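You operate a simulated robot arm through the tools that you are given. There is no shell and no other tool. Be economical: measure what you need, move in short steps, check, and stop when the job is done.

You run a simulated robot arm. Do the job below in one go: nothing can be reset, and whatever is moved stays where it is left.

## Task
Take the yellow pad and leave it on the gap between the rigs on the work table. Put the 35 mm spacer from the clear stretch of the work table on the front of the work bench and the 15 mm spacer on the gap between the rigs on the work table. Put the spool with the largest size on its label from the clear stretch of the work table on the top of the sealer. Stack the yellow cube from the gap between the rigs on the work table on top of the blue cube. Press the down arrow button two times. Put the padlock from the top of the green cabinet on the right corner of the filter cabinet top. The order is free.

Only the result counts: the job must be done as asked and must still hold three seconds after the hand-in. Knocking over, shifting, dropping, spilling or breaking anything else fails it.

## Robot
A 7-joint arm with a two-finger parallel gripper on a trunk, on a base that drives. Base frame: it is fixed to the floor where the robot stands at the start and does not move with it; the origin is under the middle of the robot, x ahead of it, y to its left, z up. Readings come in mm, rad, newtons and seconds.
Its first joint turns from -2.897 to 2.897 rad. Places, roughly: cube [4750, -1750, 750]; down arrow button [4700, -2100, 800]; front of the work bench (34x13 cm) [4820, -3680, 860]; gap between the rigs on the work table [4800, -1700, 800]; padlock [4000, -3750, 1000]; right corner of the filter cabinet top (22x26 cm) [1020, -3300, 1240]; spacer [4750, -1000, 750]; spool [4750, -750, 750]; top of the sealer (30x18 cm) [7740, 680, 1220]; yellow pad (6x9x4 cm) [700, 200, 800]. Payload 3.43 kg.
The TCP is the grasp point between the finger pads, 30 mm short of the fingertips. In the tool frame z runs along the fingers and y along their closing line. Largest opening 94 mm; finger width 28, thickness 10; the body of the gripper, 50 by 96 mm, starts 55 mm behind the TCP.
Orientation is told as [roll, pitch, yaw] about the base's x, y, z axes, in that order, counted from this pose: with the fingers straight down and closing along the base's y, the tool's x points along the base's -x, its y along +y and its z along -z.

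## Interface
- The arm moves only by the tool arm_command. Its argument "motion" is text: rows parted by semicolons, each of 7 numbers parted by spaces: the shift along the tool's x, y, z in units of 250 mm (1.0 is 250 mm), then the turn, a rotation vector about the tool's x, y, z in units of 180 degrees (1.0 is 180 degrees), then the opening, from 0 (shut) to 1 (fully open). In form: x y z wx wy wz fingers; .... A call has 1 to 20 rows; each row is the pose to reach, as a shift and turn from the pose commanded when the call began, along the tool's axes at that moment. A call with a number of a shift or a turn outside -1 to 1 is refused whole. Each row takes 0.2 s and may step no farther than 50 mm and 0.15 rad from the row before; otherwise, or with a gripper value out of range, the whole call is refused. Where a pose cannot be reached the arm comes as near as it can. A force on the tool above 40 N (or 10 N above the force at the start of the call, whichever is more), or a blocked arm, ends the call early, and 0.2 s more pass. Each finger travels about 45 mm/s and halts on what it meets, pressing with about 25 N; the grip force reading is that of the motor and also rises with nothing between the fingers. The clock runs only during rows and for 0.2 s after the last one: add rows that repeat a pose to give the fingers time. The reply holds the time, the measured pose of the TCP, the force on the tool along the base axes, the opening and the grip force, in the units named above and with some noise, with the torque about the TCP (base axes, N m) and any sound that the robot's microphone picked up, and new pictures: "show" is both (left out), scene, wrist or none.
- Cameras (640 x 400 px; columns grow to the right, rows downward): "scene" is now at [492.8, 271.6, 1141.2]; the picture's right is [0.62, -0.78, 0.00], its down [-0.35, -0.27, -0.90] and it looks along [0.70, 0.56, -0.44] (base axes); focal length 214 px, centre (320, 200). "wrist" rides on the gripper at [76, 14, -103] in the tool frame; the picture's right is [-0.18, 0.98, 0.00], its down [-0.75, -0.14, -0.64] and it looks along [-0.63, -0.12, 0.77] (tool axes); focal length 243 px, centre (320, 200). There is no depth. A picture from a camera that has moved, and an enlarged one, comes with that camera's place and axes in the base frame and with its lens.
- slide_trunk(by): slides the trunk up (or, below 0, down) by that many mm; the arm and the scene camera ride with it, the base frame stays. It gives what a move gives, with no picture.
- drive_base(legs): drives the robot by 1 to 6 legs, each [ahead, left, turn to the left] in mm, mm and rad, along the robot's own axes; the way and the turn of a leg run together, so that a leg with both is an arc; at most 1500 mm and 3.142 rad a leg. The arm and the cameras ride along, it lands a little off, and it stops where it bumps. It gives what a move gives, and a new picture of the scene camera.
- aim_head(pan, tilt): turns the head with the scene camera to pan (to the left, within 1.798 rad either way) and tilt (down, from -0.506 to 1.204), counted from straight ahead of the robot. It gives what a move gives, and a new picture of the scene camera.
- close_up(camera, box): a new picture of the part [left, top, right, bottom] of that camera's present view, enlarged. It takes no simulated time.
- sign_off(): hands the job in; it is judged then, once.

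Work in short steps. Places have to be worked out from the pictures, the camera data and where the tool is seen: move nearer, look again, correct. Check each grasp and each placing, and mend what went wrong. You have 196 turns and 260 pictures in all, those below and enlarged ones among them. Open the gripper and draw the arm clear of the work before you hand the job in, unless the task says otherwise.

The tools are called after "Emit:" as name(argument=value, ...) on one line, values as JSON. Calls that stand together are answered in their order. arm_command: Moves the arm, as the interface text tells. Its arguments: {"type":"object","properties":{"motion":{"type":"string"},"show":{"type":"string","enum":["both","scene","wrist","none"]}},"required":["motion"]} The other tools are called the same way: slide_trunk (by) slides the trunk up or down; drive_base (legs) drives the base; aim_head (pan, tilt) turns the head that bears the scene camera; close_up (camera, box) takes an enlarged picture of a part of a camera's view; sign_off () hands the job in.

At the start:

```text
time: 0.0
position: [458.2, 355.4, 1039.9]
ee_rot: [0.003, 0.004, -0.002]
contact_force: [-29.4, 141.9, -102.7]
torque: [-9.98, -2.87, -1.19]
width: 94.0
grip_force: 0.0
trunk travel left (down, up): [-225.0, 265.0]
robot x, y, heading: [-0.7, 3.7, 0.003]
head pan, tilt: [1.595, 0.88]
```

scene: 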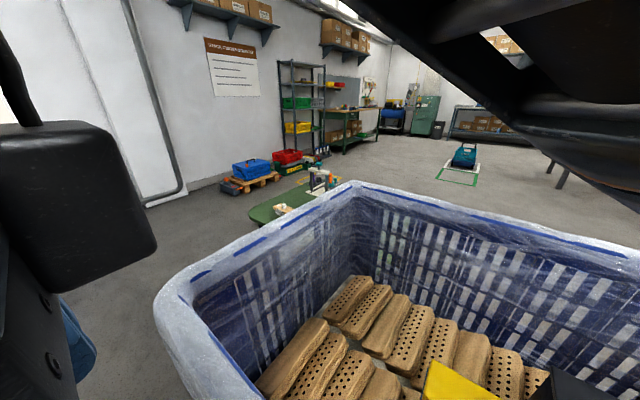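
wrist: 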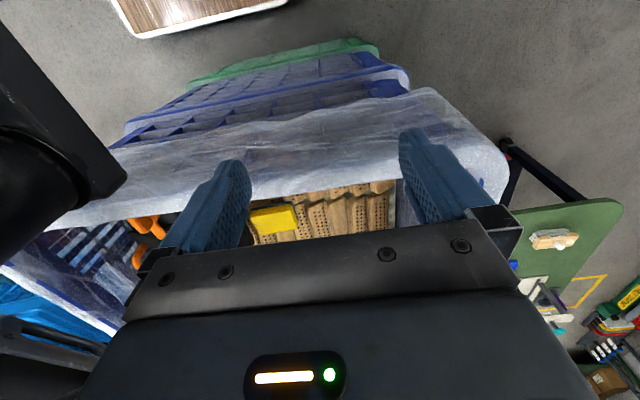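

The start force is high, so the arm may be touching something, perhaps the crate. I'll turn the head to see the tool and the bin before moving.

Emit:
aim_head(pan=0.3, tilt=0.8)

```text
time: 1.5
position: [457.3, 354.9, 1040.8]
ee_rot: [0.0, 0.003, 0.0]
contact_force: [0.2, -0.9, -0.5]
torque: [-0.01, 0.02, 0.01]
width: 94.1
grip_force: 0.0
trunk travel left (down, up): [-225.0, 265.0]
robot x, y, heading: [2.4, 1.1, -0.001]
head pan, tilt: [0.3, 0.799]
camera scene: at [497.8, 238.6, 1111.5], right [0.3, -0.96, 0.0], down [-0.68, -0.21, -0.7], along [0.67, 0.21, -0.72], focal length 214 px, centre (320, 200)
```

scene: 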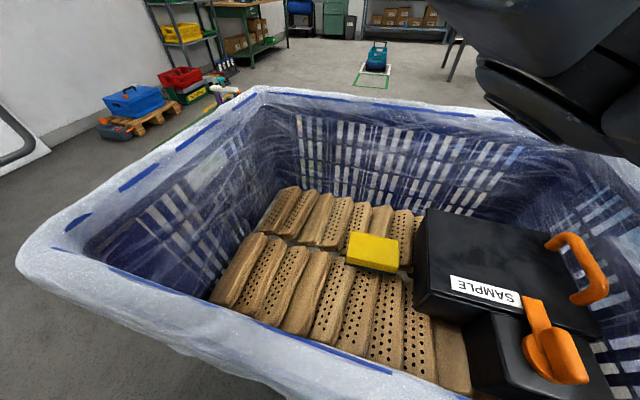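

Forces are near zero, so the start reading was only settling. The pad lies on the bricks in the crate at about (705, 213). I'll zoom in to get its outline and heading.

Emit:
close_up(camera="scene", box=[300, 180, 460, 280])

Emit:
close_up(camera="wrist", box=[180, 140, 420, 290])

```text
4.00 times, centred on (380, 230) of scene
camera zoom: at [497.8, 238.6, 1111.5], right [0.3, -0.96, 0.0], down [-0.68, -0.21, -0.7], along [0.67, 0.21, -0.72], focal length 858 px, centre (80, 80)
```

zoom: 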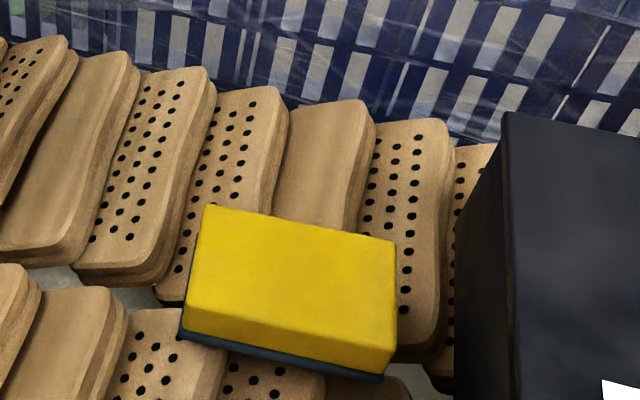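

```text
2.67 times, centred on (300, 215) of wrist
camera zoom: at [382.5, 369.8, 1143.3], right [0.18, 0.98, 0.0], down [0.76, -0.14, 0.64], along [0.63, -0.12, -0.77], focal length 647 px, centre (373, 160)
```

zoom: 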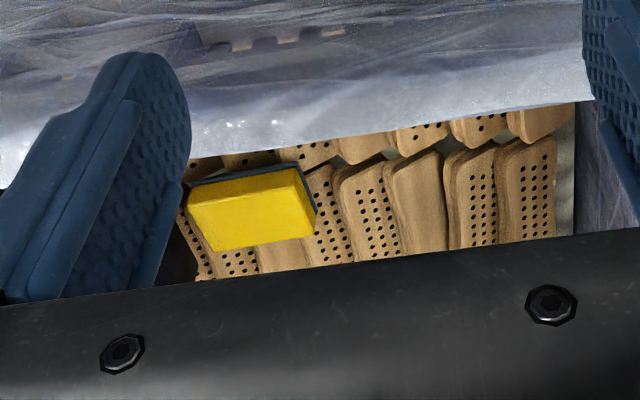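

The pad's top centre works out at about (731, 208, 765). Its long side runs along y with about 4° of yaw, so the fingers must close along x. I'll lift first, then move above it while yawing -86°.

Emit:
arm_command(motion="0 0 -0.18 0 0 0 1; 0 0 -0.36 0 0 0 1; -0.09 -0.0535 -0.36 0 0 0.0435 1; -0.18 -0.107 -0.36 0 0 0.087 1; -0.27 -0.16 -0.36 0 0 0.1305 1; -0.36 -0.214 -0.36 0 0 0.174 1; -0.45 -0.2675 -0.36 0 0 0.2175 1; -0.54 -0.321 -0.36 0 0 0.261 1; -0.63 -0.3745 -0.36 0 0 0.3045 1; -0.72 -0.428 -0.36 0 0 0.348 1; -0.81 -0.4815 -0.36 0 0 0.3915 1; -0.9 -0.535 -0.36 0 0 0.435 1; -0.99 -0.588 -0.36 0 0 0.478 1")

```text
time: 2.4
position: [483.5, 342.7, 1130.7]
ee_rot: [0.01, 0.015, -0.171]
contact_force: [-3.5, 24.9, -0.2]
torque: [-0.52, -0.1, -0.07]
width: 80.6
grip_force: 0.1
trunk travel left (down, up): [-225.0, 265.0]
robot x, y, heading: [-1.2, 1.4, 0.001]
head pan, tilt: [0.3, 0.799]
stopped in row 4: the force on the tool passed its limit at 48 N (the readings are from after the stop); the commanded pose is now the measured one
camera scene: at [498.6, 236.1, 1111.5], right [0.27, -0.96, 0.0], down [-0.69, -0.19, -0.7], along [0.67, 0.19, -0.72], focal length 214 px, centre (320, 200)
camera wrist: at [412.2, 368.4, 1234.3], right [0.35, 0.94, 0.01], down [0.73, -0.28, 0.63], along [0.59, -0.21, -0.78], focal length 243 px, centre (320, 200)
```

scene: 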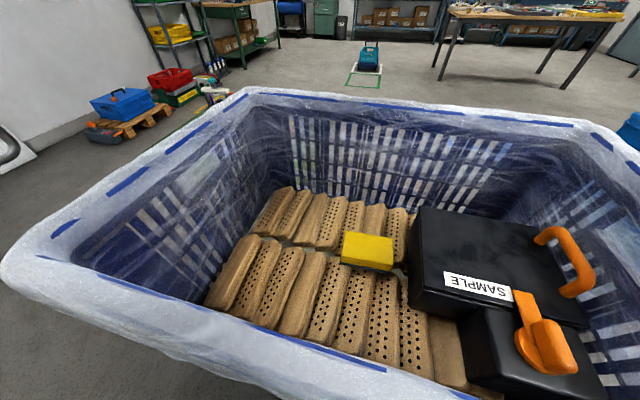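
wrist: 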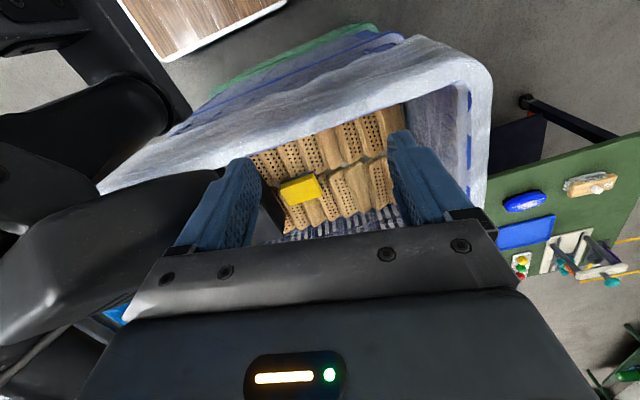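

The left finger hit the robot's own head, since the camera sits at about (498, 236, 1111). I'll back away to +y, then go forward past the head before swinging toward the pad.

Emit:
arm_command(motion="0.02 0.118 0 0 0 0 1; 0.04 0.236 0 0 0 0 1; -0.12 0.264 0 0 0 0 1; -0.28 0.292 0 0 0 0 1; -0.44 0.32 0 0 0 0 1; -0.6 0.348 0 0 0 0 1; -0.76 0.376 0 0 0 0 1; -0.93 0.404 0 0 0 0 1; -0.94 0.22 0 0 0 0 1")

```text
time: 4.4
position: [723.1, 356.8, 1129.6]
ee_rot: [0.004, 0.011, -0.169]
contact_force: [-0.2, -0.1, 0.4]
torque: [0.0, -0.02, -0.01]
width: 93.8
grip_force: 0.0
trunk travel left (down, up): [-225.0, 265.0]
robot x, y, heading: [-1.3, 1.6, 0.0]
head pan, tilt: [0.3, 0.799]
camera scene: at [497.6, 239.4, 1111.4], right [0.3, -0.95, 0.0], down [-0.68, -0.21, -0.7], along [0.67, 0.21, -0.72], focal length 214 px, centre (320, 200)
camera wrist: at [651.8, 383.2, 1232.8], right [0.35, 0.94, 0.0], down [0.73, -0.27, 0.63], along [0.59, -0.22, -0.77], focal length 243 px, centre (320, 200)
```

scene: 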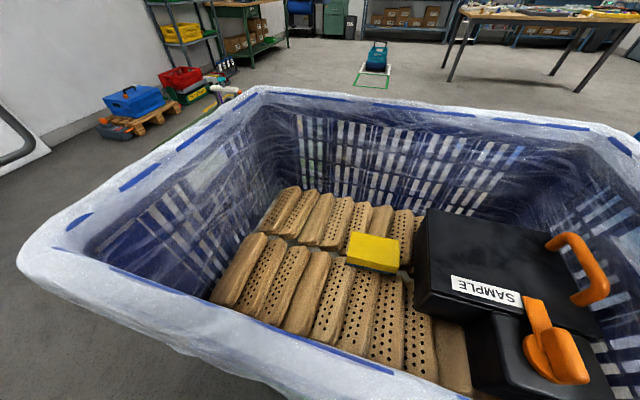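
wrist: 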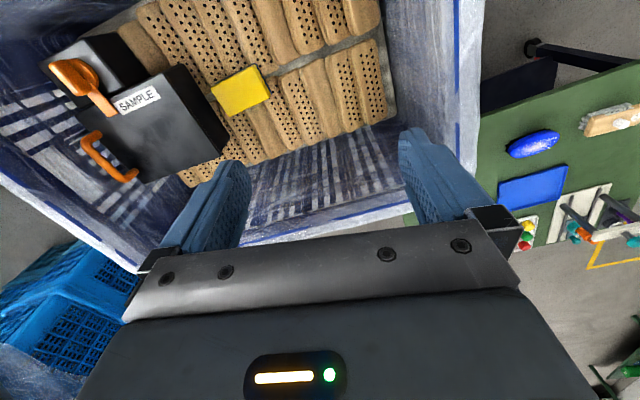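

The arm is clear now, and the wrist view puts the pad near (720, 205). I'll yaw on to -86° over it.

Emit:
arm_command(motion="-0.012 -0.059 0 0 0 0.0424 1; -0.024 -0.118 0 0 0 0.0847 1; -0.035 -0.176 0 0 0 0.127 1; -0.047 -0.235 0 0 0 0.1695 1; -0.059 -0.294 0 0 0 0.212 1; -0.071 -0.353 0 0 0 0.2542 1; -0.083 -0.412 0 0 0 0.2966 1; -0.095 -0.47 0 0 0 0.339 1; -0.106 -0.529 0 0 0 0.3813 1; -0.118 -0.588 0 0 0 0.4237 1; -0.118 -0.588 0.18 0 0 0.4237 1; -0.118 -0.588 0.36 0 0 0.4237 1")

```text
time: 7.0
position: [727.1, 204.5, 1035.8]
ee_rot: [-0.011, 0.012, -1.503]
contact_force: [-0.3, 0.4, 0.9]
torque: [-0.01, -0.05, 0.02]
width: 94.0
grip_force: 0.1
trunk travel left (down, up): [-225.0, 265.0]
robot x, y, heading: [0.3, -0.4, 0.002]
head pan, tilt: [0.3, 0.799]
camera scene: at [497.8, 238.4, 1111.6], right [0.3, -0.96, 0.0], down [-0.68, -0.21, -0.7], along [0.67, 0.21, -0.72], focal length 214 px, centre (320, 200)
camera wrist: at [738.4, 281.5, 1139.0], right [0.99, -0.12, -0.01], down [-0.08, -0.77, 0.64], along [-0.08, -0.63, -0.77], focal length 243 px, centre (320, 200)
```

scene: 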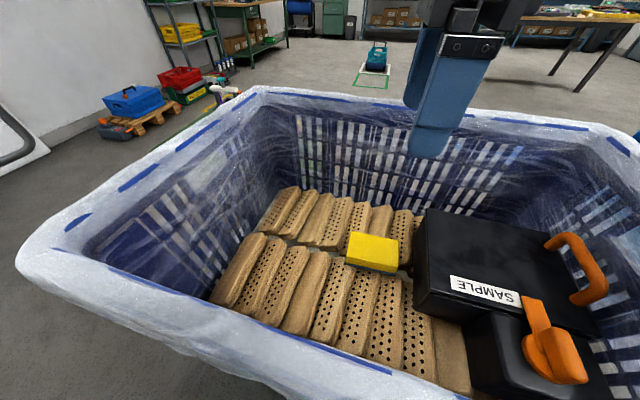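
wrist: 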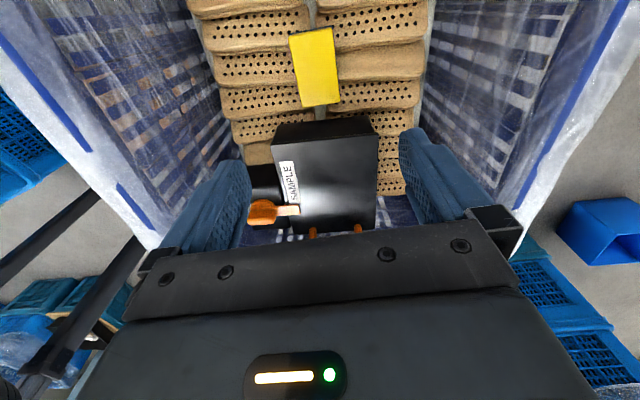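

From this view the pad's centre is near (721, 208), and the crate walls look clear on both sides. I'll descend to z≈850 and check again.

Emit:
arm_command(motion="0.013 -0.015 0.15 0 0 0 1; 0.013 -0.015 0.3 0 0 0 1; 0.013 -0.015 0.45 0 0 0 1; 0.013 -0.015 0.6 0 0 0 1; 0.013 -0.015 0.74 0 0 0 1")

```text
time: 8.2
position: [720.6, 208.4, 851.5]
ee_rot: [-0.01, 0.013, -1.502]
contact_force: [0.2, -1.3, -0.7]
torque: [0.0, 0.0, 0.01]
width: 93.9
grip_force: 0.0
trunk travel left (down, up): [-225.0, 265.0]
robot x, y, heading: [-5.1, -0.9, -0.004]
head pan, tilt: [0.3, 0.799]
camera scene: at [498.0, 237.9, 1111.5], right [0.3, -0.96, 0.0], down [-0.69, -0.21, -0.7], along [0.67, 0.21, -0.72], focal length 214 px, centre (320, 200)
camera wrist: at [731.3, 285.4, 954.9], right [0.99, -0.12, -0.01], down [-0.08, -0.77, 0.64], along [-0.08, -0.63, -0.77], focal length 243 px, centre (320, 200)
```

scene: 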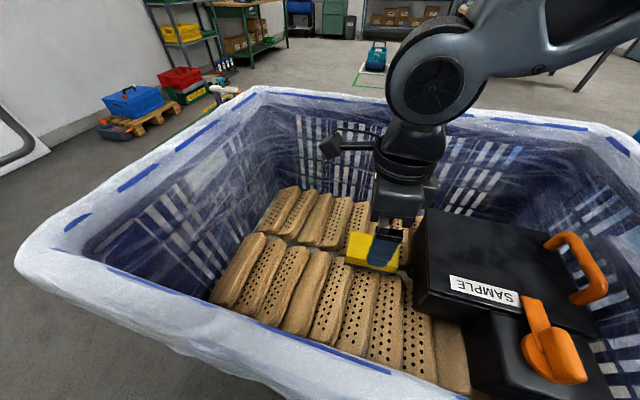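
wrist: 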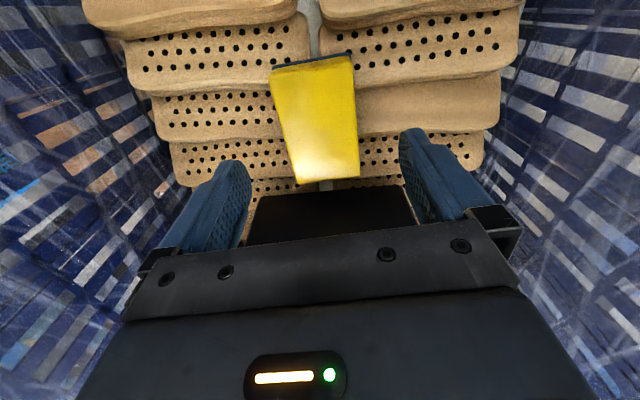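

The pad's centre is (721, 205), well aligned with the tool. I'll go down to z≈760 and close.

Emit:
arm_command(motion="-0.012 0 0.12 0 0 0 1; -0.012 0 0.24 0 0 0 1; -0.012 0 0.365 0 0 0 1; -0.012 0 0.365 0 0 0 1; -0.012 0 0.365 0 0 0 0; -0.012 0 0.365 0 0 0 0; -0.012 0 0.365 0 0 0 0; -0.012 0 0.365 0 0 0 0; -0.012 0 0.365 0 0 0 0")

```text
time: 8.9
position: [727.0, 206.7, 784.9]
ee_rot: [0.001, 0.009, -1.503]
contact_force: [2.2, 1.8, 15.7]
torque: [-0.21, 0.65, 0.14]
width: 92.1
grip_force: 0.1
trunk travel left (down, up): [-225.0, 265.0]
robot x, y, heading: [5.0, -0.4, 0.002]
head pan, tilt: [0.3, 0.799]
stopped in row 3: the force on the tool passed its limit at 64 N (the readings are from after the stop); the commanded pose is now the measured one
camera scene: at [497.6, 238.3, 1111.9], right [0.3, -0.96, 0.0], down [-0.68, -0.21, -0.7], along [0.67, 0.21, -0.72], focal length 214 px, centre (320, 200)
camera wrist: at [735.6, 284.0, 887.3], right [0.99, -0.12, 0.0], down [-0.09, -0.77, 0.63], along [-0.08, -0.63, -0.77], focal length 243 px, centre (320, 200)
```

scene: 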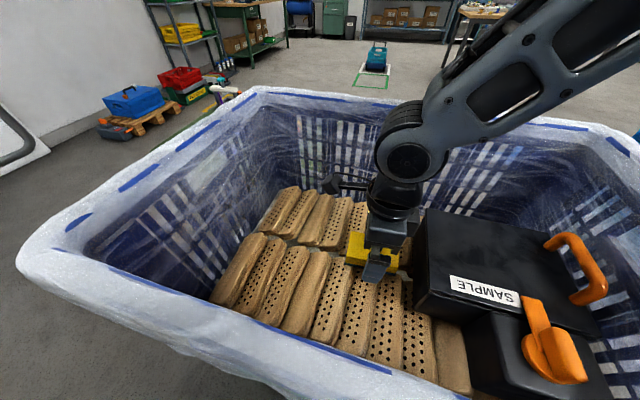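
wrist: 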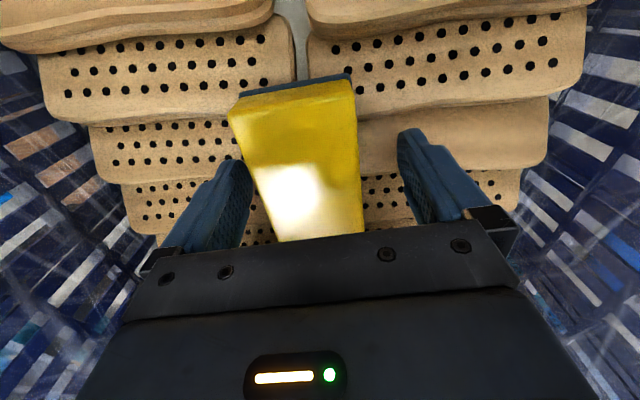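

I made contact at tip height ≈755, and the torque points to the near-x finger on a brick. I'll zoom in to see the pad against the fingers.

Emit:
close_up(camera="wrist", box=[180, 70, 440, 250])

Emit:
close_up(camera="scene", box=[320, 180, 448, 300])

```text
2.22 times, centred on (310, 160) of wrist
camera zoom: at [735.6, 284.0, 887.3], right [0.99, -0.12, 0.0], down [-0.09, -0.77, 0.63], along [-0.08, -0.63, -0.77], focal length 539 px, centre (342, 289)
```

zoom: 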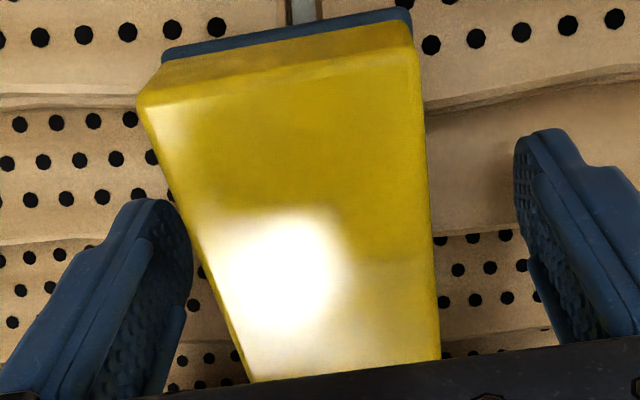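

```text
3.33 times, centred on (384, 240) of scene
camera zoom: at [497.6, 238.3, 1111.9], right [0.3, -0.96, 0.0], down [-0.68, -0.21, -0.7], along [0.67, 0.21, -0.72], focal length 715 px, centre (107, 67)
```

zoom: 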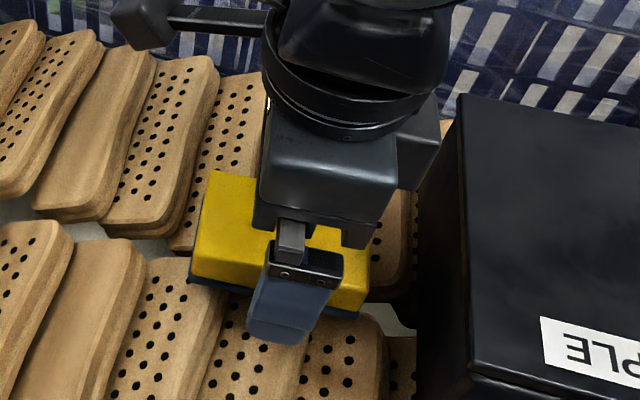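

The near finger sits on a brick, and the pad's top is about 775, so there is roughly 20 mm of overlap. I'll ease up 3 mm and close.

Emit:
arm_command(motion="0 -0.012 -0.012 0 0 0 1; 0 -0.012 -0.012 0 0 0 0.5; 0 -0.012 -0.012 0 0 0 0; 0 -0.012 -0.012 0 0 0 0; 0 -0.012 -0.012 0 0 0 0; 0 -0.012 -0.012 0 0 0 0")

```text
time: 10.3
position: [723.7, 206.0, 784.7]
ee_rot: [-0.002, 0.005, -1.502]
contact_force: [0.9, -0.9, 0.0]
torque: [0.0, -0.01, 0.01]
width: 59.6
grip_force: 25.3
trunk travel left (down, up): [-225.0, 265.0]
robot x, y, heading: [-2.2, 0.1, -0.002]
head pan, tilt: [0.3, 0.799]
camera scene: at [498.0, 238.4, 1111.4], right [0.3, -0.96, 0.0], down [-0.68, -0.21, -0.7], along [0.67, 0.21, -0.72], focal length 214 px, centre (320, 200)
camera wrist: at [732.4, 283.1, 888.9], right [0.99, -0.12, 0.0], down [-0.09, -0.77, 0.64], along [-0.08, -0.63, -0.77], focal length 243 px, centre (320, 200)
```

scene: 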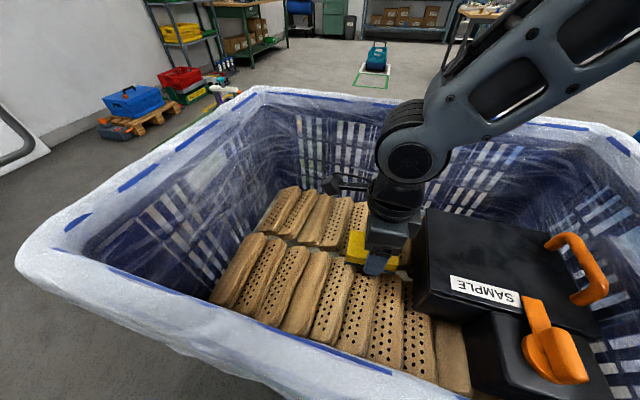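
wrist: 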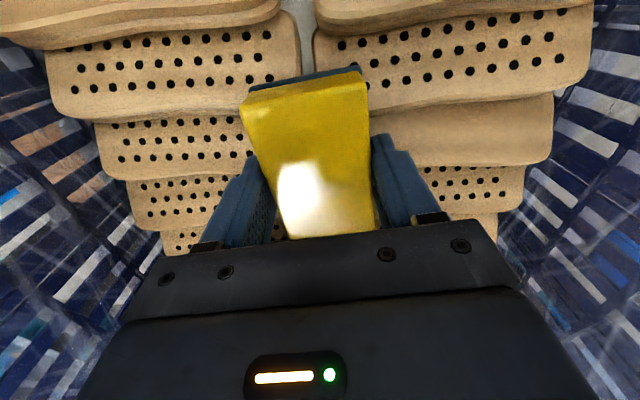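

The grip is solid at 59.6 mm. I'll lift out of the crate.

Emit:
arm_command(motion="0 0 -0.08 0 0 0 0; 0 0 -0.2 0 0 0 0; 0 0 -0.36 0 0 0 0; 0 0 -0.52 0 0 0 0; 0 0 -0.68 0 0 0 0; 0 0 -0.84 0 0 0 0; 0 0 -1 0 0 0 0")

Emit:
arm_command(motion="0 0 -0.16 0 0 0 0; 0 0 -0.32 0 0 0 0; 0 0 -0.48 0 0 0 0")

```text
time: 11.9
position: [724.0, 204.0, 1035.8]
ee_rot: [-0.001, 0.008, -1.502]
contact_force: [0.0, -0.2, -0.3]
torque: [0.0, 0.01, -0.02]
width: 0.0
grip_force: 24.8
trunk travel left (down, up): [-225.0, 265.0]
robot x, y, heading: [1.2, 1.7, -0.004]
head pan, tilt: [0.3, 0.799]
camera scene: at [498.2, 238.3, 1111.4], right [0.3, -0.96, 0.0], down [-0.69, -0.21, -0.7], along [0.67, 0.21, -0.72], focal length 214 px, centre (320, 200)
camera wrist: at [733.6, 281.5, 1138.6], right [0.99, -0.12, 0.0], down [-0.09, -0.77, 0.64], along [-0.08, -0.63, -0.77], focal length 243 px, centre (320, 200)
```

scene: 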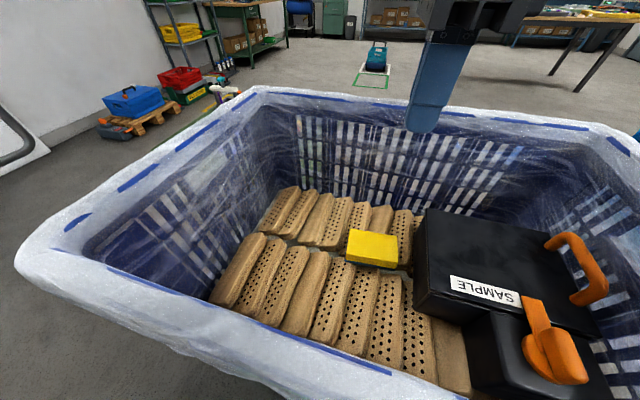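
wrist: 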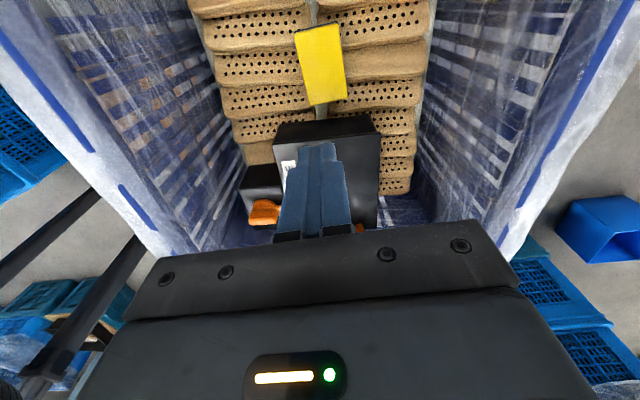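

```text
time: 12.7
position: [724.8, 205.0, 1156.4]
ee_rot: [-0.003, 0.006, -1.502]
contact_force: [0.6, -0.1, 0.8]
torque: [-0.01, 0.01, -0.04]
width: 0.1
grip_force: 24.9
trunk travel left (down, up): [-225.0, 265.0]
robot x, y, heading: [-3.7, -4.2, -0.003]
head pan, tilt: [0.3, 0.799]
camera scene: at [498.2, 238.3, 1111.3], right [0.3, -0.96, 0.0], down [-0.69, -0.21, -0.7], along [0.67, 0.21, -0.72], focal length 214 px, centre (320, 200)
camera wrist: at [734.7, 281.7, 1259.8], right [0.99, -0.12, 0.0], down [-0.09, -0.77, 0.64], along [-0.08, -0.63, -0.77], focal length 243 px, centre (320, 200)
```

scene: 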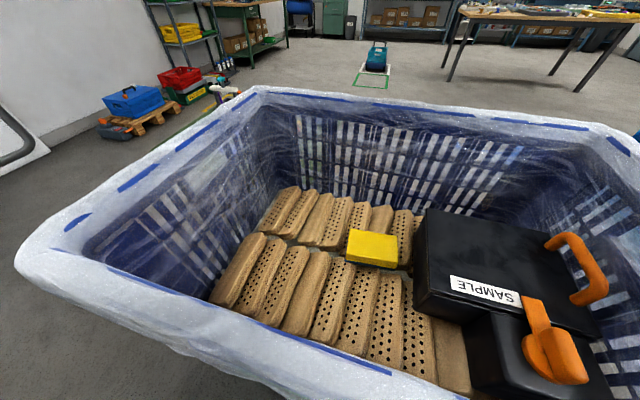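
wrist: 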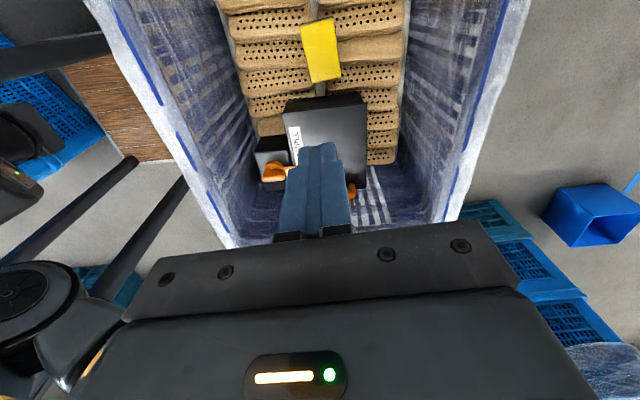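

The pad slipped out because the grip was too shallow; it is back at nearly the same spot. I'll look closely at the bricks around it to find room for the fingertips.

Emit:
close_up(camera="scene", box=[330, 215, 420, 285])

Emit:
close_up(camera="wrist", box=[270, 10, 380, 95])

```text
5.71 times, centred on (375, 250) of scene
camera zoom: at [498.2, 238.3, 1111.3], right [0.3, -0.96, 0.0], down [-0.69, -0.21, -0.7], along [0.67, 0.21, -0.72], focal length 1226 px, centre (6, -86)
```

zoom: 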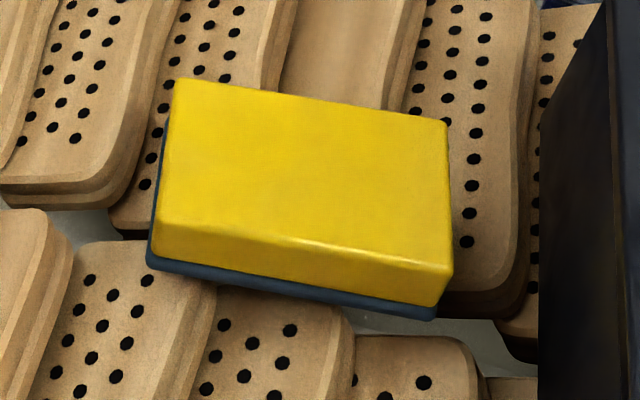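

```text
4.71 times, centred on (325, 52) of wrist
camera zoom: at [734.7, 281.7, 1259.8], right [0.99, -0.12, 0.0], down [-0.09, -0.77, 0.64], along [-0.08, -0.63, -0.77], focal length 1142 px, centre (296, 894)
```

zoom: 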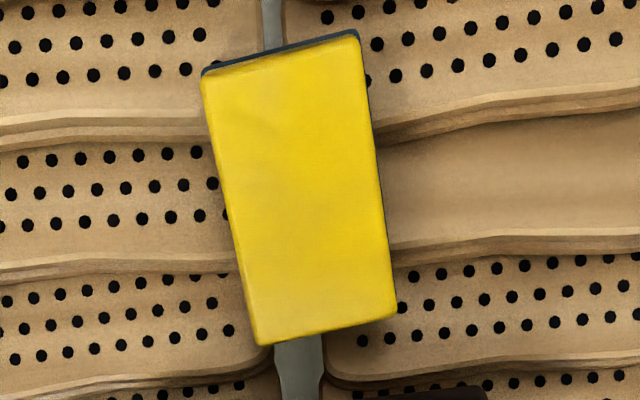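

Each brick's +y edge is a raised ledge, at y≈185 and 234 on the left and y≈195 and 238 on the right. Centring the fingers at y≈213 should avoid the ledge I hit. I'll go back down with a narrower opening.

Emit:
arm_command(motion="0.032 0 -0.02 0 0 0 0.5; 0.032 0 0.1 0 0 0 0.85; 0.032 0 0.28 0 0 0 0.85; 0.032 0 0.46 0 0 0 0.85; 0.032 0 0.64 0 0 0 0.85; 0.032 0 0.82 0 0 0 0.85; 0.032 0 1 0 0 0 0.85", show="none")

Emit:
arm_command(motion="0 0 0.15 0 0 0 0.85; 0 0 0.28 0 0 0 0.85; 0 0 0.36 0 0 0 0.85; 0 0 0.4 0 0 0 0.85", show="wrist")

```text
time: 14.3
position: [721.1, 210.7, 905.7]
ee_rot: [-0.001, 0.006, -1.502]
contact_force: [0.2, -0.6, -0.3]
torque: [0.02, -0.02, -0.03]
width: 79.7
grip_force: 0.0
trunk travel left (down, up): [-225.0, 265.0]
robot x, y, heading: [-1.5, 1.6, -0.002]
head pan, tilt: [0.3, 0.799]
```

```text
time: 15.3
position: [721.7, 214.2, 805.7]
ee_rot: [-0.002, 0.006, -1.503]
contact_force: [0.1, 1.0, -0.3]
torque: [0.0, 0.01, 0.0]
width: 80.0
grip_force: 0.1
trunk travel left (down, up): [-225.0, 265.0]
robot x, y, heading: [0.8, 2.1, 0.001]
head pan, tilt: [0.3, 0.799]
camera wrist: at [731.1, 290.7, 908.3], right [0.99, -0.12, 0.0], down [-0.09, -0.77, 0.64], along [-0.08, -0.63, -0.77], focal length 243 px, centre (320, 200)
```

wrist: 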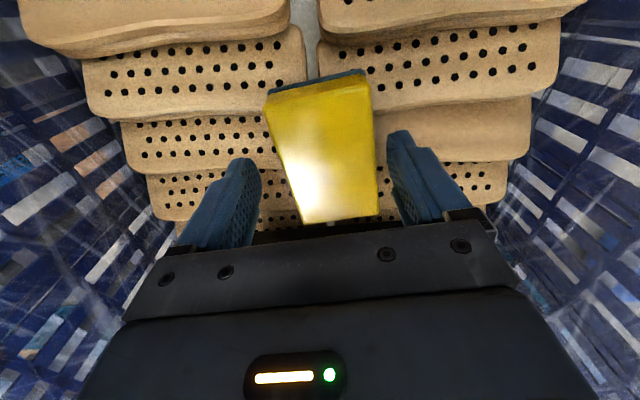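

The pad lies slightly toward +x between the fingers. I'll nudge +4 mm in x and descend slowly until contact or z≈760.

Emit:
arm_command(motion="0 0.016 0.04 0 0 0 0.85; 0 0.016 0.08 0 0 0 0.85; 0 0.016 0.1 0 0 0 0.85; 0 0.016 0.12 0 0 0 0.85; 0 0.016 0.14 0 0 0 0.85; 0 0.016 0.16 0 0 0 0.85; 0 0.016 0.18 0 0 0 0.85", show="none")

```text
time: 16.2
position: [727.7, 214.3, 783.7]
ee_rot: [0.004, 0.008, -1.504]
contact_force: [-2.9, -3.9, 25.8]
torque: [-0.56, 1.21, 0.19]
width: 81.6
grip_force: 1.0
trunk travel left (down, up): [-225.0, 265.0]
robot x, y, heading: [2.3, 0.7, -0.0]
head pan, tilt: [0.3, 0.799]
stopped in row 4: the force on the tool passed its limit at 50 N (the readings are from after the stop); the commanded pose is now the measured one
```

It touched at the -y edge of the near finger again, so the ledge must lie around y≈198. I'll raise, shift +10 mm in y and retry.

Emit:
arm_command(motion="0 -0.008 -0.06 0 0 0 0.85; 0.04 -0.012 -0.06 0 0 0 0.85; 0.04 -0.012 -0.02 0 0 0 0.85; 0.04 -0.012 0.0 0 0 0 0.85; 0.04 -0.012 0.02 0 0 0 0.85; 0.04 -0.012 0.04 0 0 0 0.85; 0.04 -0.012 0.06 0 0 0 0.85; 0.04 -0.012 0.08 0 0 0 0.85", show="both")

```text
time: 17.3
position: [724.9, 223.5, 785.4]
ee_rot: [0.009, 0.004, -1.504]
contact_force: [-4.5, -4.5, 28.8]
torque: [-0.61, 1.4, 0.2]
width: 82.1
grip_force: 1.7
trunk travel left (down, up): [-225.0, 265.0]
robot x, y, heading: [0.7, -1.2, 0.005]
head pan, tilt: [0.3, 0.799]
stopped in row 5: the force on the tool passed its limit at 53 N (the readings are from after the stop); the commanded pose is now the measured one
camera scene: at [497.4, 238.0, 1112.2], right [0.3, -0.96, 0.0], down [-0.68, -0.21, -0.7], along [0.67, 0.21, -0.72], focal length 214 px, centre (320, 200)
camera wrist: at [733.3, 300.7, 887.4], right [0.99, -0.12, 0.01], down [-0.09, -0.77, 0.64], along [-0.07, -0.63, -0.77], focal length 243 px, centre (320, 200)
```

scene: 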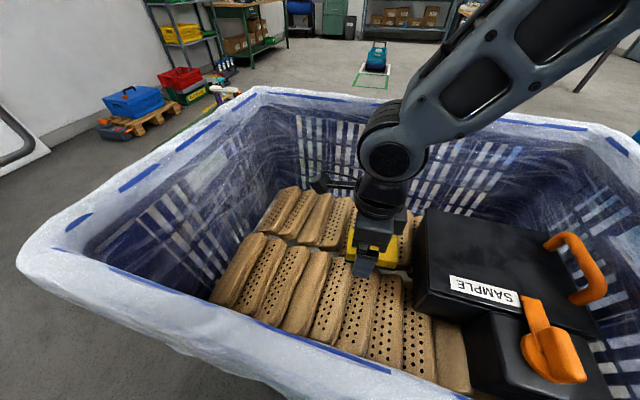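
wrist: 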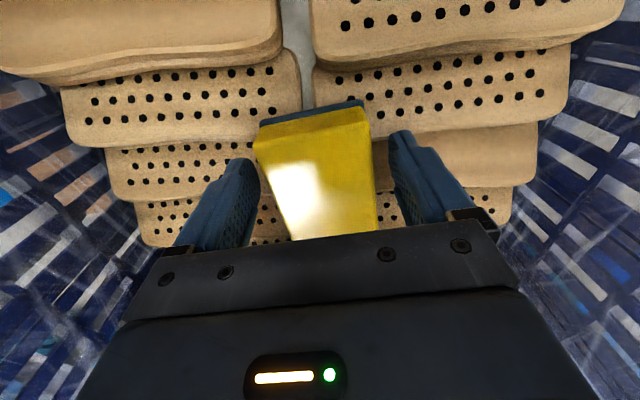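

Contact happens at the same height again, so the brick surface itself is the limit. Triangulating puts the pad top near 780. I'll centre on the pad, narrow the opening to about 70 mm so the fingers fall beside it, and try to get deeper.

Emit:
arm_command(motion="0 0 -0.08 0 0 0 0.85; -0.044 0.006 -0.08 0 0 0 0.75; -0.044 0.006 -0.06 0 0 0 0.75; -0.044 0.006 -0.02 0 0 0 0.75; -0.044 0.006 0 0 0 0 0.75; -0.044 0.006 0.02 0 0 0 0.75; -0.044 0.006 0.04 0 0 0 0.75; -0.044 0.006 0.06 0 0 0 0.75; -0.044 0.006 0.08 0 0 0 0.75; -0.044 0.006 0.1 0 0 0 0.75", show="wrist")

```text
time: 18.6
position: [730.1, 212.8, 784.5]
ee_rot: [0.011, 0.004, -1.503]
contact_force: [-3.8, -5.9, 26.1]
torque: [-0.56, 1.19, 0.24]
width: 72.6
grip_force: 1.8
trunk travel left (down, up): [-225.0, 265.0]
robot x, y, heading: [1.2, -0.6, 0.0]
head pan, tilt: [0.3, 0.799]
stopped in row 6: the force on the tool passed its limit at 49 N (the readings are from after the stop); the commanded pose is now the measured one
camera wrist: at [736.9, 289.7, 887.4], right [0.99, -0.12, 0.01], down [-0.1, -0.76, 0.64], along [-0.07, -0.63, -0.77], focal length 243 px, centre (320, 200)
```

wrist: 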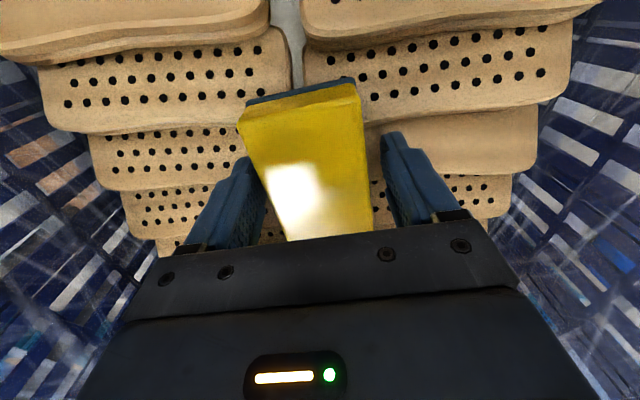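

The same surface height stops me again, so I'll grip here with about 25 mm overlap. This time I'll lift very slowly and watch the width.

Emit:
arm_command(motion="0 -0.014 -0.006 0 0 0 0.75; 0 -0.014 -0.004 0 0 0 0.5; 0 -0.014 -0.004 0 0 0 0; 0 -0.014 -0.004 0 0 0 0; 0 -0.014 -0.004 0 0 0 0; 0 -0.014 -0.004 0 0 0 0; 0 -0.014 -0.016 0 0 0 0; 0 -0.014 -0.028 0 0 0 0; 0 -0.014 -0.04 0 0 0 0; 0 -0.014 -0.052 0 0 0 0", show="both")

```text
time: 20.8
position: [725.8, 213.3, 795.4]
ee_rot: [0.012, 0.007, -1.504]
contact_force: [-0.9, -0.4, -0.6]
torque: [0.0, 0.0, 0.01]
width: 59.7
grip_force: 24.8
trunk travel left (down, up): [-225.0, 265.0]
robot x, y, heading: [-0.6, 2.4, 0.001]
head pan, tilt: [0.3, 0.799]
camera scene: at [498.2, 238.1, 1111.4], right [0.3, -0.96, 0.0], down [-0.69, -0.21, -0.7], along [0.67, 0.21, -0.72], focal length 214 px, centre (320, 200)
camera wrist: at [734.1, 289.8, 898.7], right [0.99, -0.12, 0.01], down [-0.1, -0.77, 0.64], along [-0.07, -0.63, -0.77], focal length 243 px, centre (320, 200)
```

scene: 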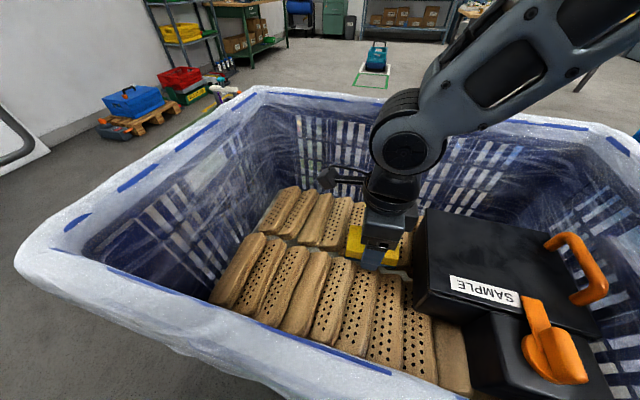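
wrist: 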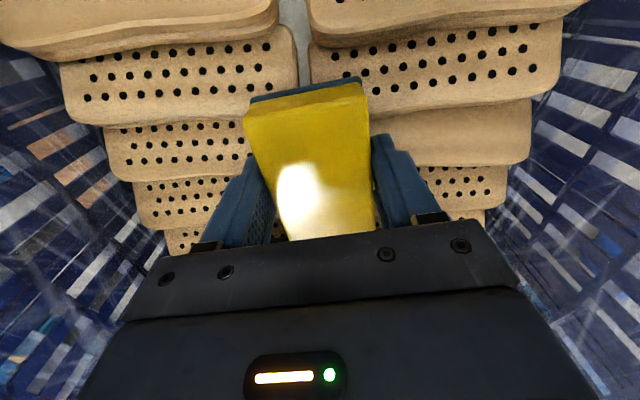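

The pad still reads 59.7 mm after 12 mm of lift, and the pad seems to stay the same size in the wrist view. I'll keep lifting slowly.

Emit:
arm_command(motion="0 0 -0.02 0 0 0 0; 0 0 -0.04 0 0 0 0; 0 0 -0.06 0 0 0 0; 0 0 -0.08 0 0 0 0; 0 0 -0.1 0 0 0 0; 0 0 -0.12 0 0 0 0; 0 0 -0.15 0 0 0 0; 0 0 -0.18 0 0 0 0; 0 0 -0.21 0 0 0 0; 0 0 -0.24 0 0 0 0", show="both")

```text
time: 23.0
position: [725.1, 212.7, 856.2]
ee_rot: [0.011, 0.003, -1.505]
contact_force: [1.0, 0.5, -0.8]
torque: [0.01, 0.01, -0.01]
width: 59.8
grip_force: 24.9
trunk travel left (down, up): [-225.0, 265.0]
robot x, y, heading: [-1.2, 0.9, -0.003]
head pan, tilt: [0.3, 0.799]
camera scene: at [498.1, 238.2, 1111.4], right [0.3, -0.96, 0.0], down [-0.69, -0.21, -0.7], along [0.67, 0.21, -0.72], focal length 214 px, centre (320, 200)
camera wrist: at [732.7, 289.4, 958.1], right [0.99, -0.12, 0.01], down [-0.1, -0.76, 0.64], along [-0.07, -0.63, -0.77], focal length 243 px, centre (320, 200)
```

scene: 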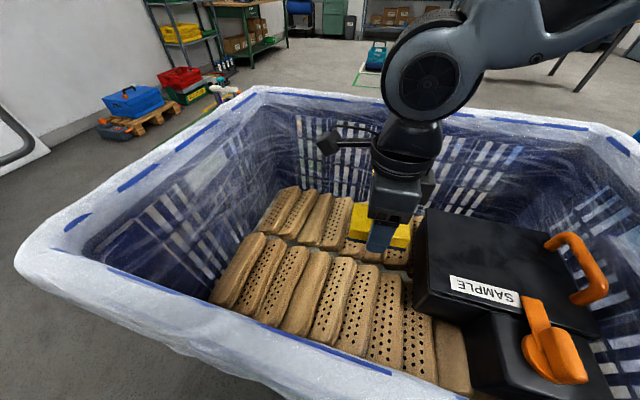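
wrist: 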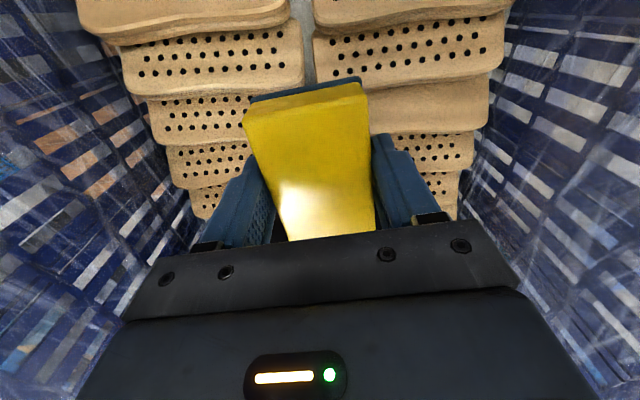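

The pad is held this time. I'll continue up at a gentle pace.

Emit:
arm_command(motion="0 0 -0.05 0 0 0 0; 0 0 -0.1 0 0 0 0; 0 0 -0.15 0 0 0 0; 0 0 -0.2 0 0 0 0; 0 0 -0.25 0 0 0 0; 0 0 -0.3 0 0 0 0; 0 0 -0.36 0 0 0 0; 0 0 -0.42 0 0 0 0; 0 0 -0.48 0 0 0 0; 0 0 -0.54 0 0 0 0; 0 0 -0.6 0 0 0 0; 0 0 -0.66 0 0 0 0; 0 0 -0.72 0 0 0 0; 0 0 -0.78 0 0 0 0; 0 0 -0.84 0 0 0 0; 0 0 -0.9 0 0 0 0; 0 0 -0.95 0 0 0 0; 0 0 -1 0 0 0 0", show="none")

Emit:
aim_head(pan=-0.3, tilt=0.15)

```text
time: 26.8
position: [725.0, 210.8, 1104.5]
ee_rot: [0.011, 0.003, -1.505]
contact_force: [0.7, 0.5, -0.5]
torque: [-0.03, -0.01, 0.0]
width: 59.6
grip_force: 25.1
trunk travel left (down, up): [-225.0, 265.0]
robot x, y, heading: [1.9, 0.1, 0.0]
head pan, tilt: [0.3, 0.799]
```

```text
time: 27.9
position: [723.6, 211.2, 1105.2]
ee_rot: [0.011, 0.007, -1.504]
contact_force: [-0.7, -0.1, -1.1]
torque: [0.0, -0.04, -0.03]
width: 59.7
grip_force: 25.1
trunk travel left (down, up): [-225.0, 265.0]
robot x, y, heading: [-2.2, 0.4, 0.0]
head pan, tilt: [-0.3, 0.15]
camera scene: at [509.7, 186.9, 1169.7], right [-0.3, -0.96, 0.0], down [-0.14, 0.04, -0.99], along [0.94, -0.29, -0.15], focal length 214 px, centre (320, 200)
```

scene: 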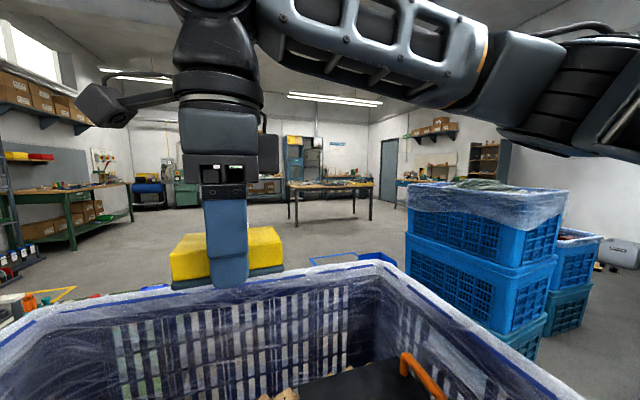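

The pad is held well. I need a map for driving around the crate, so I'll look right and left.

Emit:
aim_head(pan=-1.3, tilt=0.5)

Emit:
aim_head(pan=1.0, tilt=0.5)

Emit:
aim_head(pan=-0.5, tilt=0.4)

```text
time: 29.1
position: [723.2, 211.0, 1104.6]
ee_rot: [0.012, 0.006, -1.504]
contact_force: [-0.8, -0.1, -0.6]
torque: [-0.01, 0.0, 0.02]
width: 59.7
grip_force: 25.0
trunk travel left (down, up): [-225.0, 265.0]
robot x, y, heading: [-0.4, 0.1, -0.005]
head pan, tilt: [-1.3, 0.499]
camera scene: at [445.4, 126.6, 1137.4], right [-0.96, -0.27, 0.0], down [-0.13, 0.46, -0.88], along [0.23, -0.85, -0.48], focal length 214 px, centre (320, 200)
```

scene: 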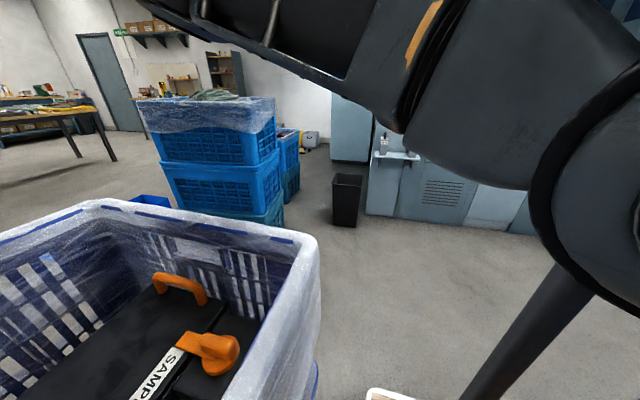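

```text
time: 31.3
position: [723.9, 210.7, 1104.5]
ee_rot: [0.01, 0.005, -1.504]
contact_force: [0.5, -0.2, 0.2]
torque: [-0.01, -0.03, 0.0]
width: 59.8
grip_force: 25.4
trunk travel left (down, up): [-225.0, 265.0]
robot x, y, heading: [-0.2, -1.0, 0.001]
head pan, tilt: [1.0, 0.499]
camera scene: at [470.3, 290.8, 1137.4], right [0.84, -0.54, 0.0], down [-0.26, -0.4, -0.88], along [0.48, 0.74, -0.48], focal length 214 px, centre (320, 200)
```

scene: 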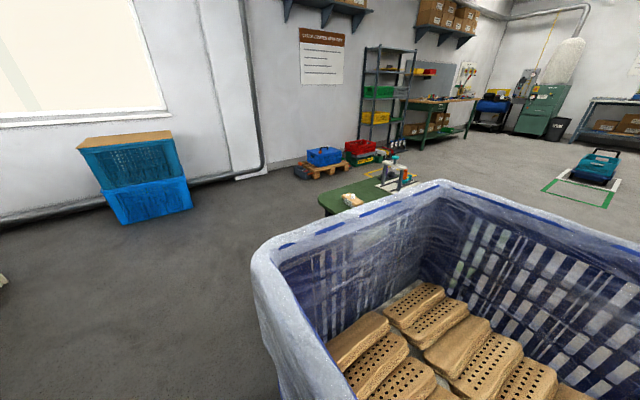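

```text
time: 32.9
position: [723.7, 211.3, 1104.7]
ee_rot: [0.012, 0.005, -1.504]
contact_force: [-0.6, 0.2, -0.1]
torque: [-0.01, 0.01, 0.01]
width: 59.8
grip_force: 24.7
trunk travel left (down, up): [-225.0, 265.0]
robot x, y, heading: [0.5, 3.3, -0.001]
head pan, tilt: [-0.499, 0.4]
camera scene: at [502.4, 169.9, 1146.5], right [-0.48, -0.88, 0.0], down [-0.34, 0.19, -0.92], along [0.81, -0.44, -0.39], focal length 214 px, centre (320, 200)
```

scene: 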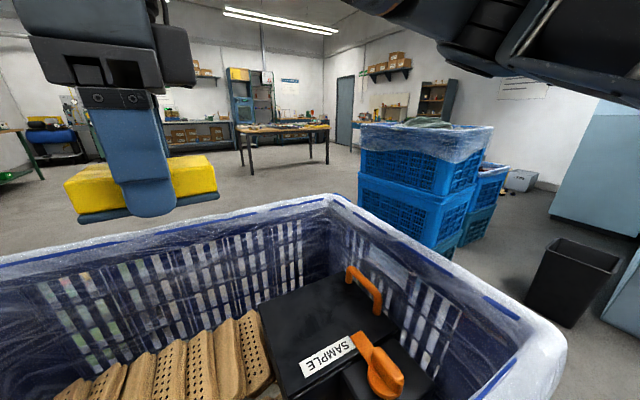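

The crate spans about x 515–915, y −85–505. The right-hand gap to the blue stack is tight, while the left route around the green table at (890–1240, ≤1000) is wide. I'll start left with a small leg, checking that the pad holds.

Emit:
drive_base(legs=[[0, 500, 0], [0, 1000, 0]])

```text
time: 40.7
position: [740.3, 1716.9, 1105.1]
ee_rot: [0.009, 0.006, -1.515]
contact_force: [-0.6, -0.5, -0.6]
torque: [-0.03, 0.01, -0.08]
width: 59.6
grip_force: 25.3
trunk travel left (down, up): [-225.0, 265.0]
robot x, y, heading: [10.5, 1513.1, -0.011]
head pan, tilt: [-0.499, 0.4]
camera scene: at [518.6, 1678.1, 1146.5], right [-0.49, -0.87, 0.0], down [-0.34, 0.19, -0.92], along [0.8, -0.45, -0.39], focal length 214 px, centre (320, 200)
```

scene: 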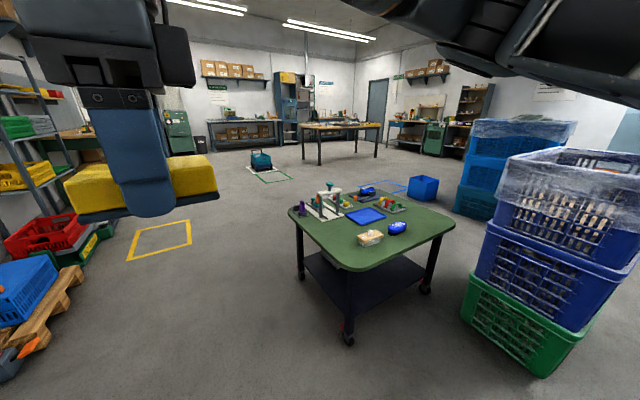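

I now have a clear view: the green cart is at x 1100–1700, y 500–1250, and the corridor to its left is wide. The work table's near edge is at x≈4600, y −600 to −2280. I'll drive around the cart toward the table.

Emit:
drive_base(legs=[[0, 330, 0.011], [1100, 0, 0], [1100, 0, 0], [560, -800, 0], [560, -800, 0], [450, -800, 0]])

```text
time: 67.0
position: [4491.0, -353.1, 1104.9]
ee_rot: [0.011, 0.004, -1.499]
contact_force: [-0.1, -1.1, -0.8]
torque: [-0.06, 0.01, 0.0]
width: 59.7
grip_force: 25.3
trunk travel left (down, up): [-225.0, 265.0]
robot x, y, heading: [3767.5, -567.9, 0.005]
head pan, tilt: [-0.499, 0.4]
camera scene: at [4269.5, -394.1, 1146.5], right [-0.48, -0.88, 0.0], down [-0.34, 0.19, -0.92], along [0.81, -0.44, -0.39], focal length 214 px, centre (320, 200)
```

scene: 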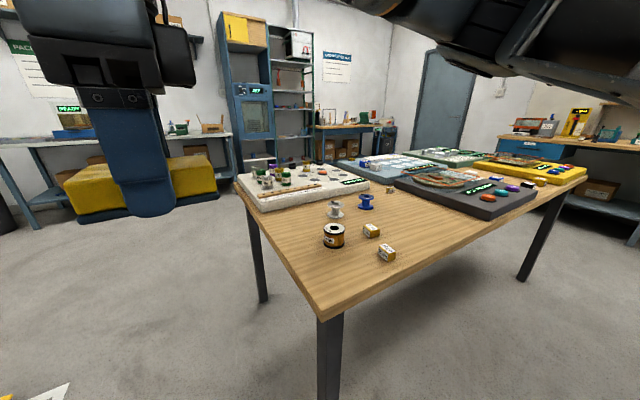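

The table is ahead with its near-left corner at about (4555, −537). I'll zoom on its contents.

Emit:
close_up(camera="scene", box=[230, 140, 430, 270])

Emit:
close_up(camera="scene", box=[390, 130, 600, 260])

```text
3.08 times, centred on (330, 205) of scene
camera zoom: at [4269.5, -394.1, 1146.5], right [-0.48, -0.88, 0.0], down [-0.34, 0.19, -0.92], along [0.81, -0.44, -0.39], focal length 660 px, centre (289, 185)
```

zoom: 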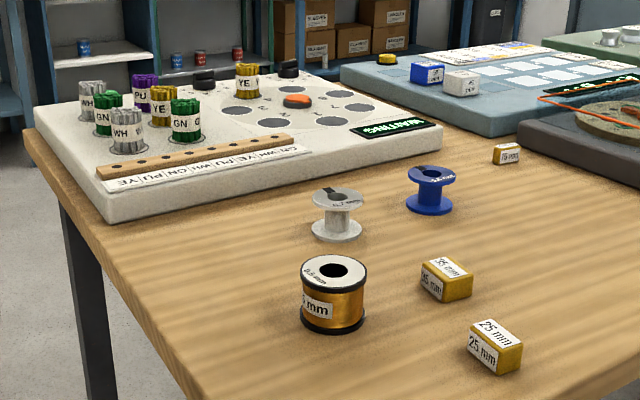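

```text
3.05 times, centred on (495, 195) of scene
camera zoom: at [4269.5, -394.1, 1146.5], right [-0.48, -0.88, 0.0], down [-0.34, 0.19, -0.92], along [0.81, -0.44, -0.39], focal length 654 px, centre (-213, 215)
```

zoom: 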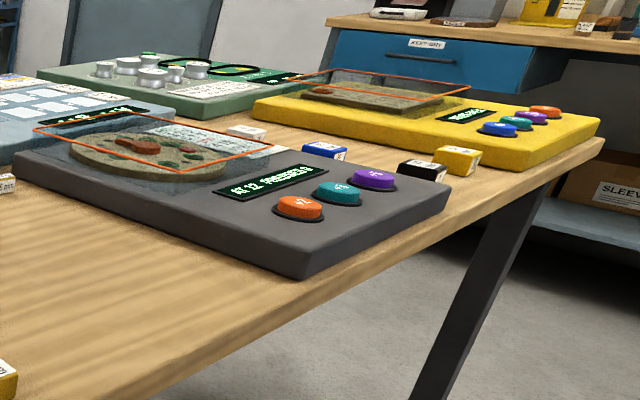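

I see three spools, three spacers (one facing away) and cubes in the gap between the grey and yellow rigs. I'll move along to face that gap.

Emit:
drive_base(legs=[[150, -1150, 0]])

Emit:
aim_head(pan=0.0, tilt=0.8)

```text
time: 73.0
position: [4644.6, -1507.4, 1104.6]
ee_rot: [0.01, 0.004, -1.494]
contact_force: [0.5, -0.1, -0.1]
torque: [-0.01, -0.01, 0.01]
width: 59.8
grip_force: 25.3
trunk travel left (down, up): [-225.0, 265.0]
robot x, y, heading: [3921.3, -1725.5, 0.018]
head pan, tilt: [-0.499, 0.4]
camera scene: at [4423.6, -1551.5, 1146.5], right [-0.47, -0.88, 0.0], down [-0.34, 0.18, -0.92], along [0.81, -0.43, -0.39], focal length 214 px, centre (320, 200)
```

scene: 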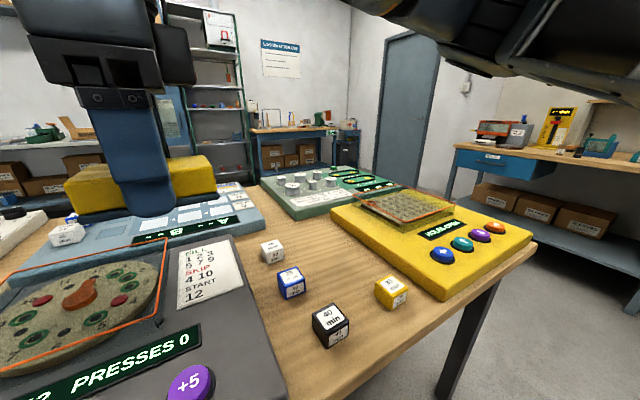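

```text
time: 73.9
position: [4645.3, -1508.1, 1104.8]
ee_rot: [0.01, 0.005, -1.494]
contact_force: [0.2, 0.6, -0.3]
torque: [-0.01, -0.01, 0.0]
width: 59.5
grip_force: 25.1
trunk travel left (down, up): [-225.0, 265.0]
robot x, y, heading: [3922.3, -1726.6, 0.008]
head pan, tilt: [0.0, 0.799]
camera scene: at [4422.5, -1507.2, 1111.5], right [0.01, -1.0, 0.0], down [-0.72, -0.01, -0.7], along [0.7, 0.01, -0.72], focal length 214 px, centre (320, 200)
```

scene: 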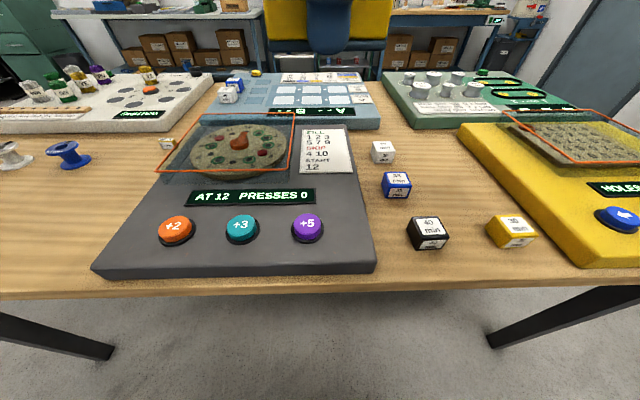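

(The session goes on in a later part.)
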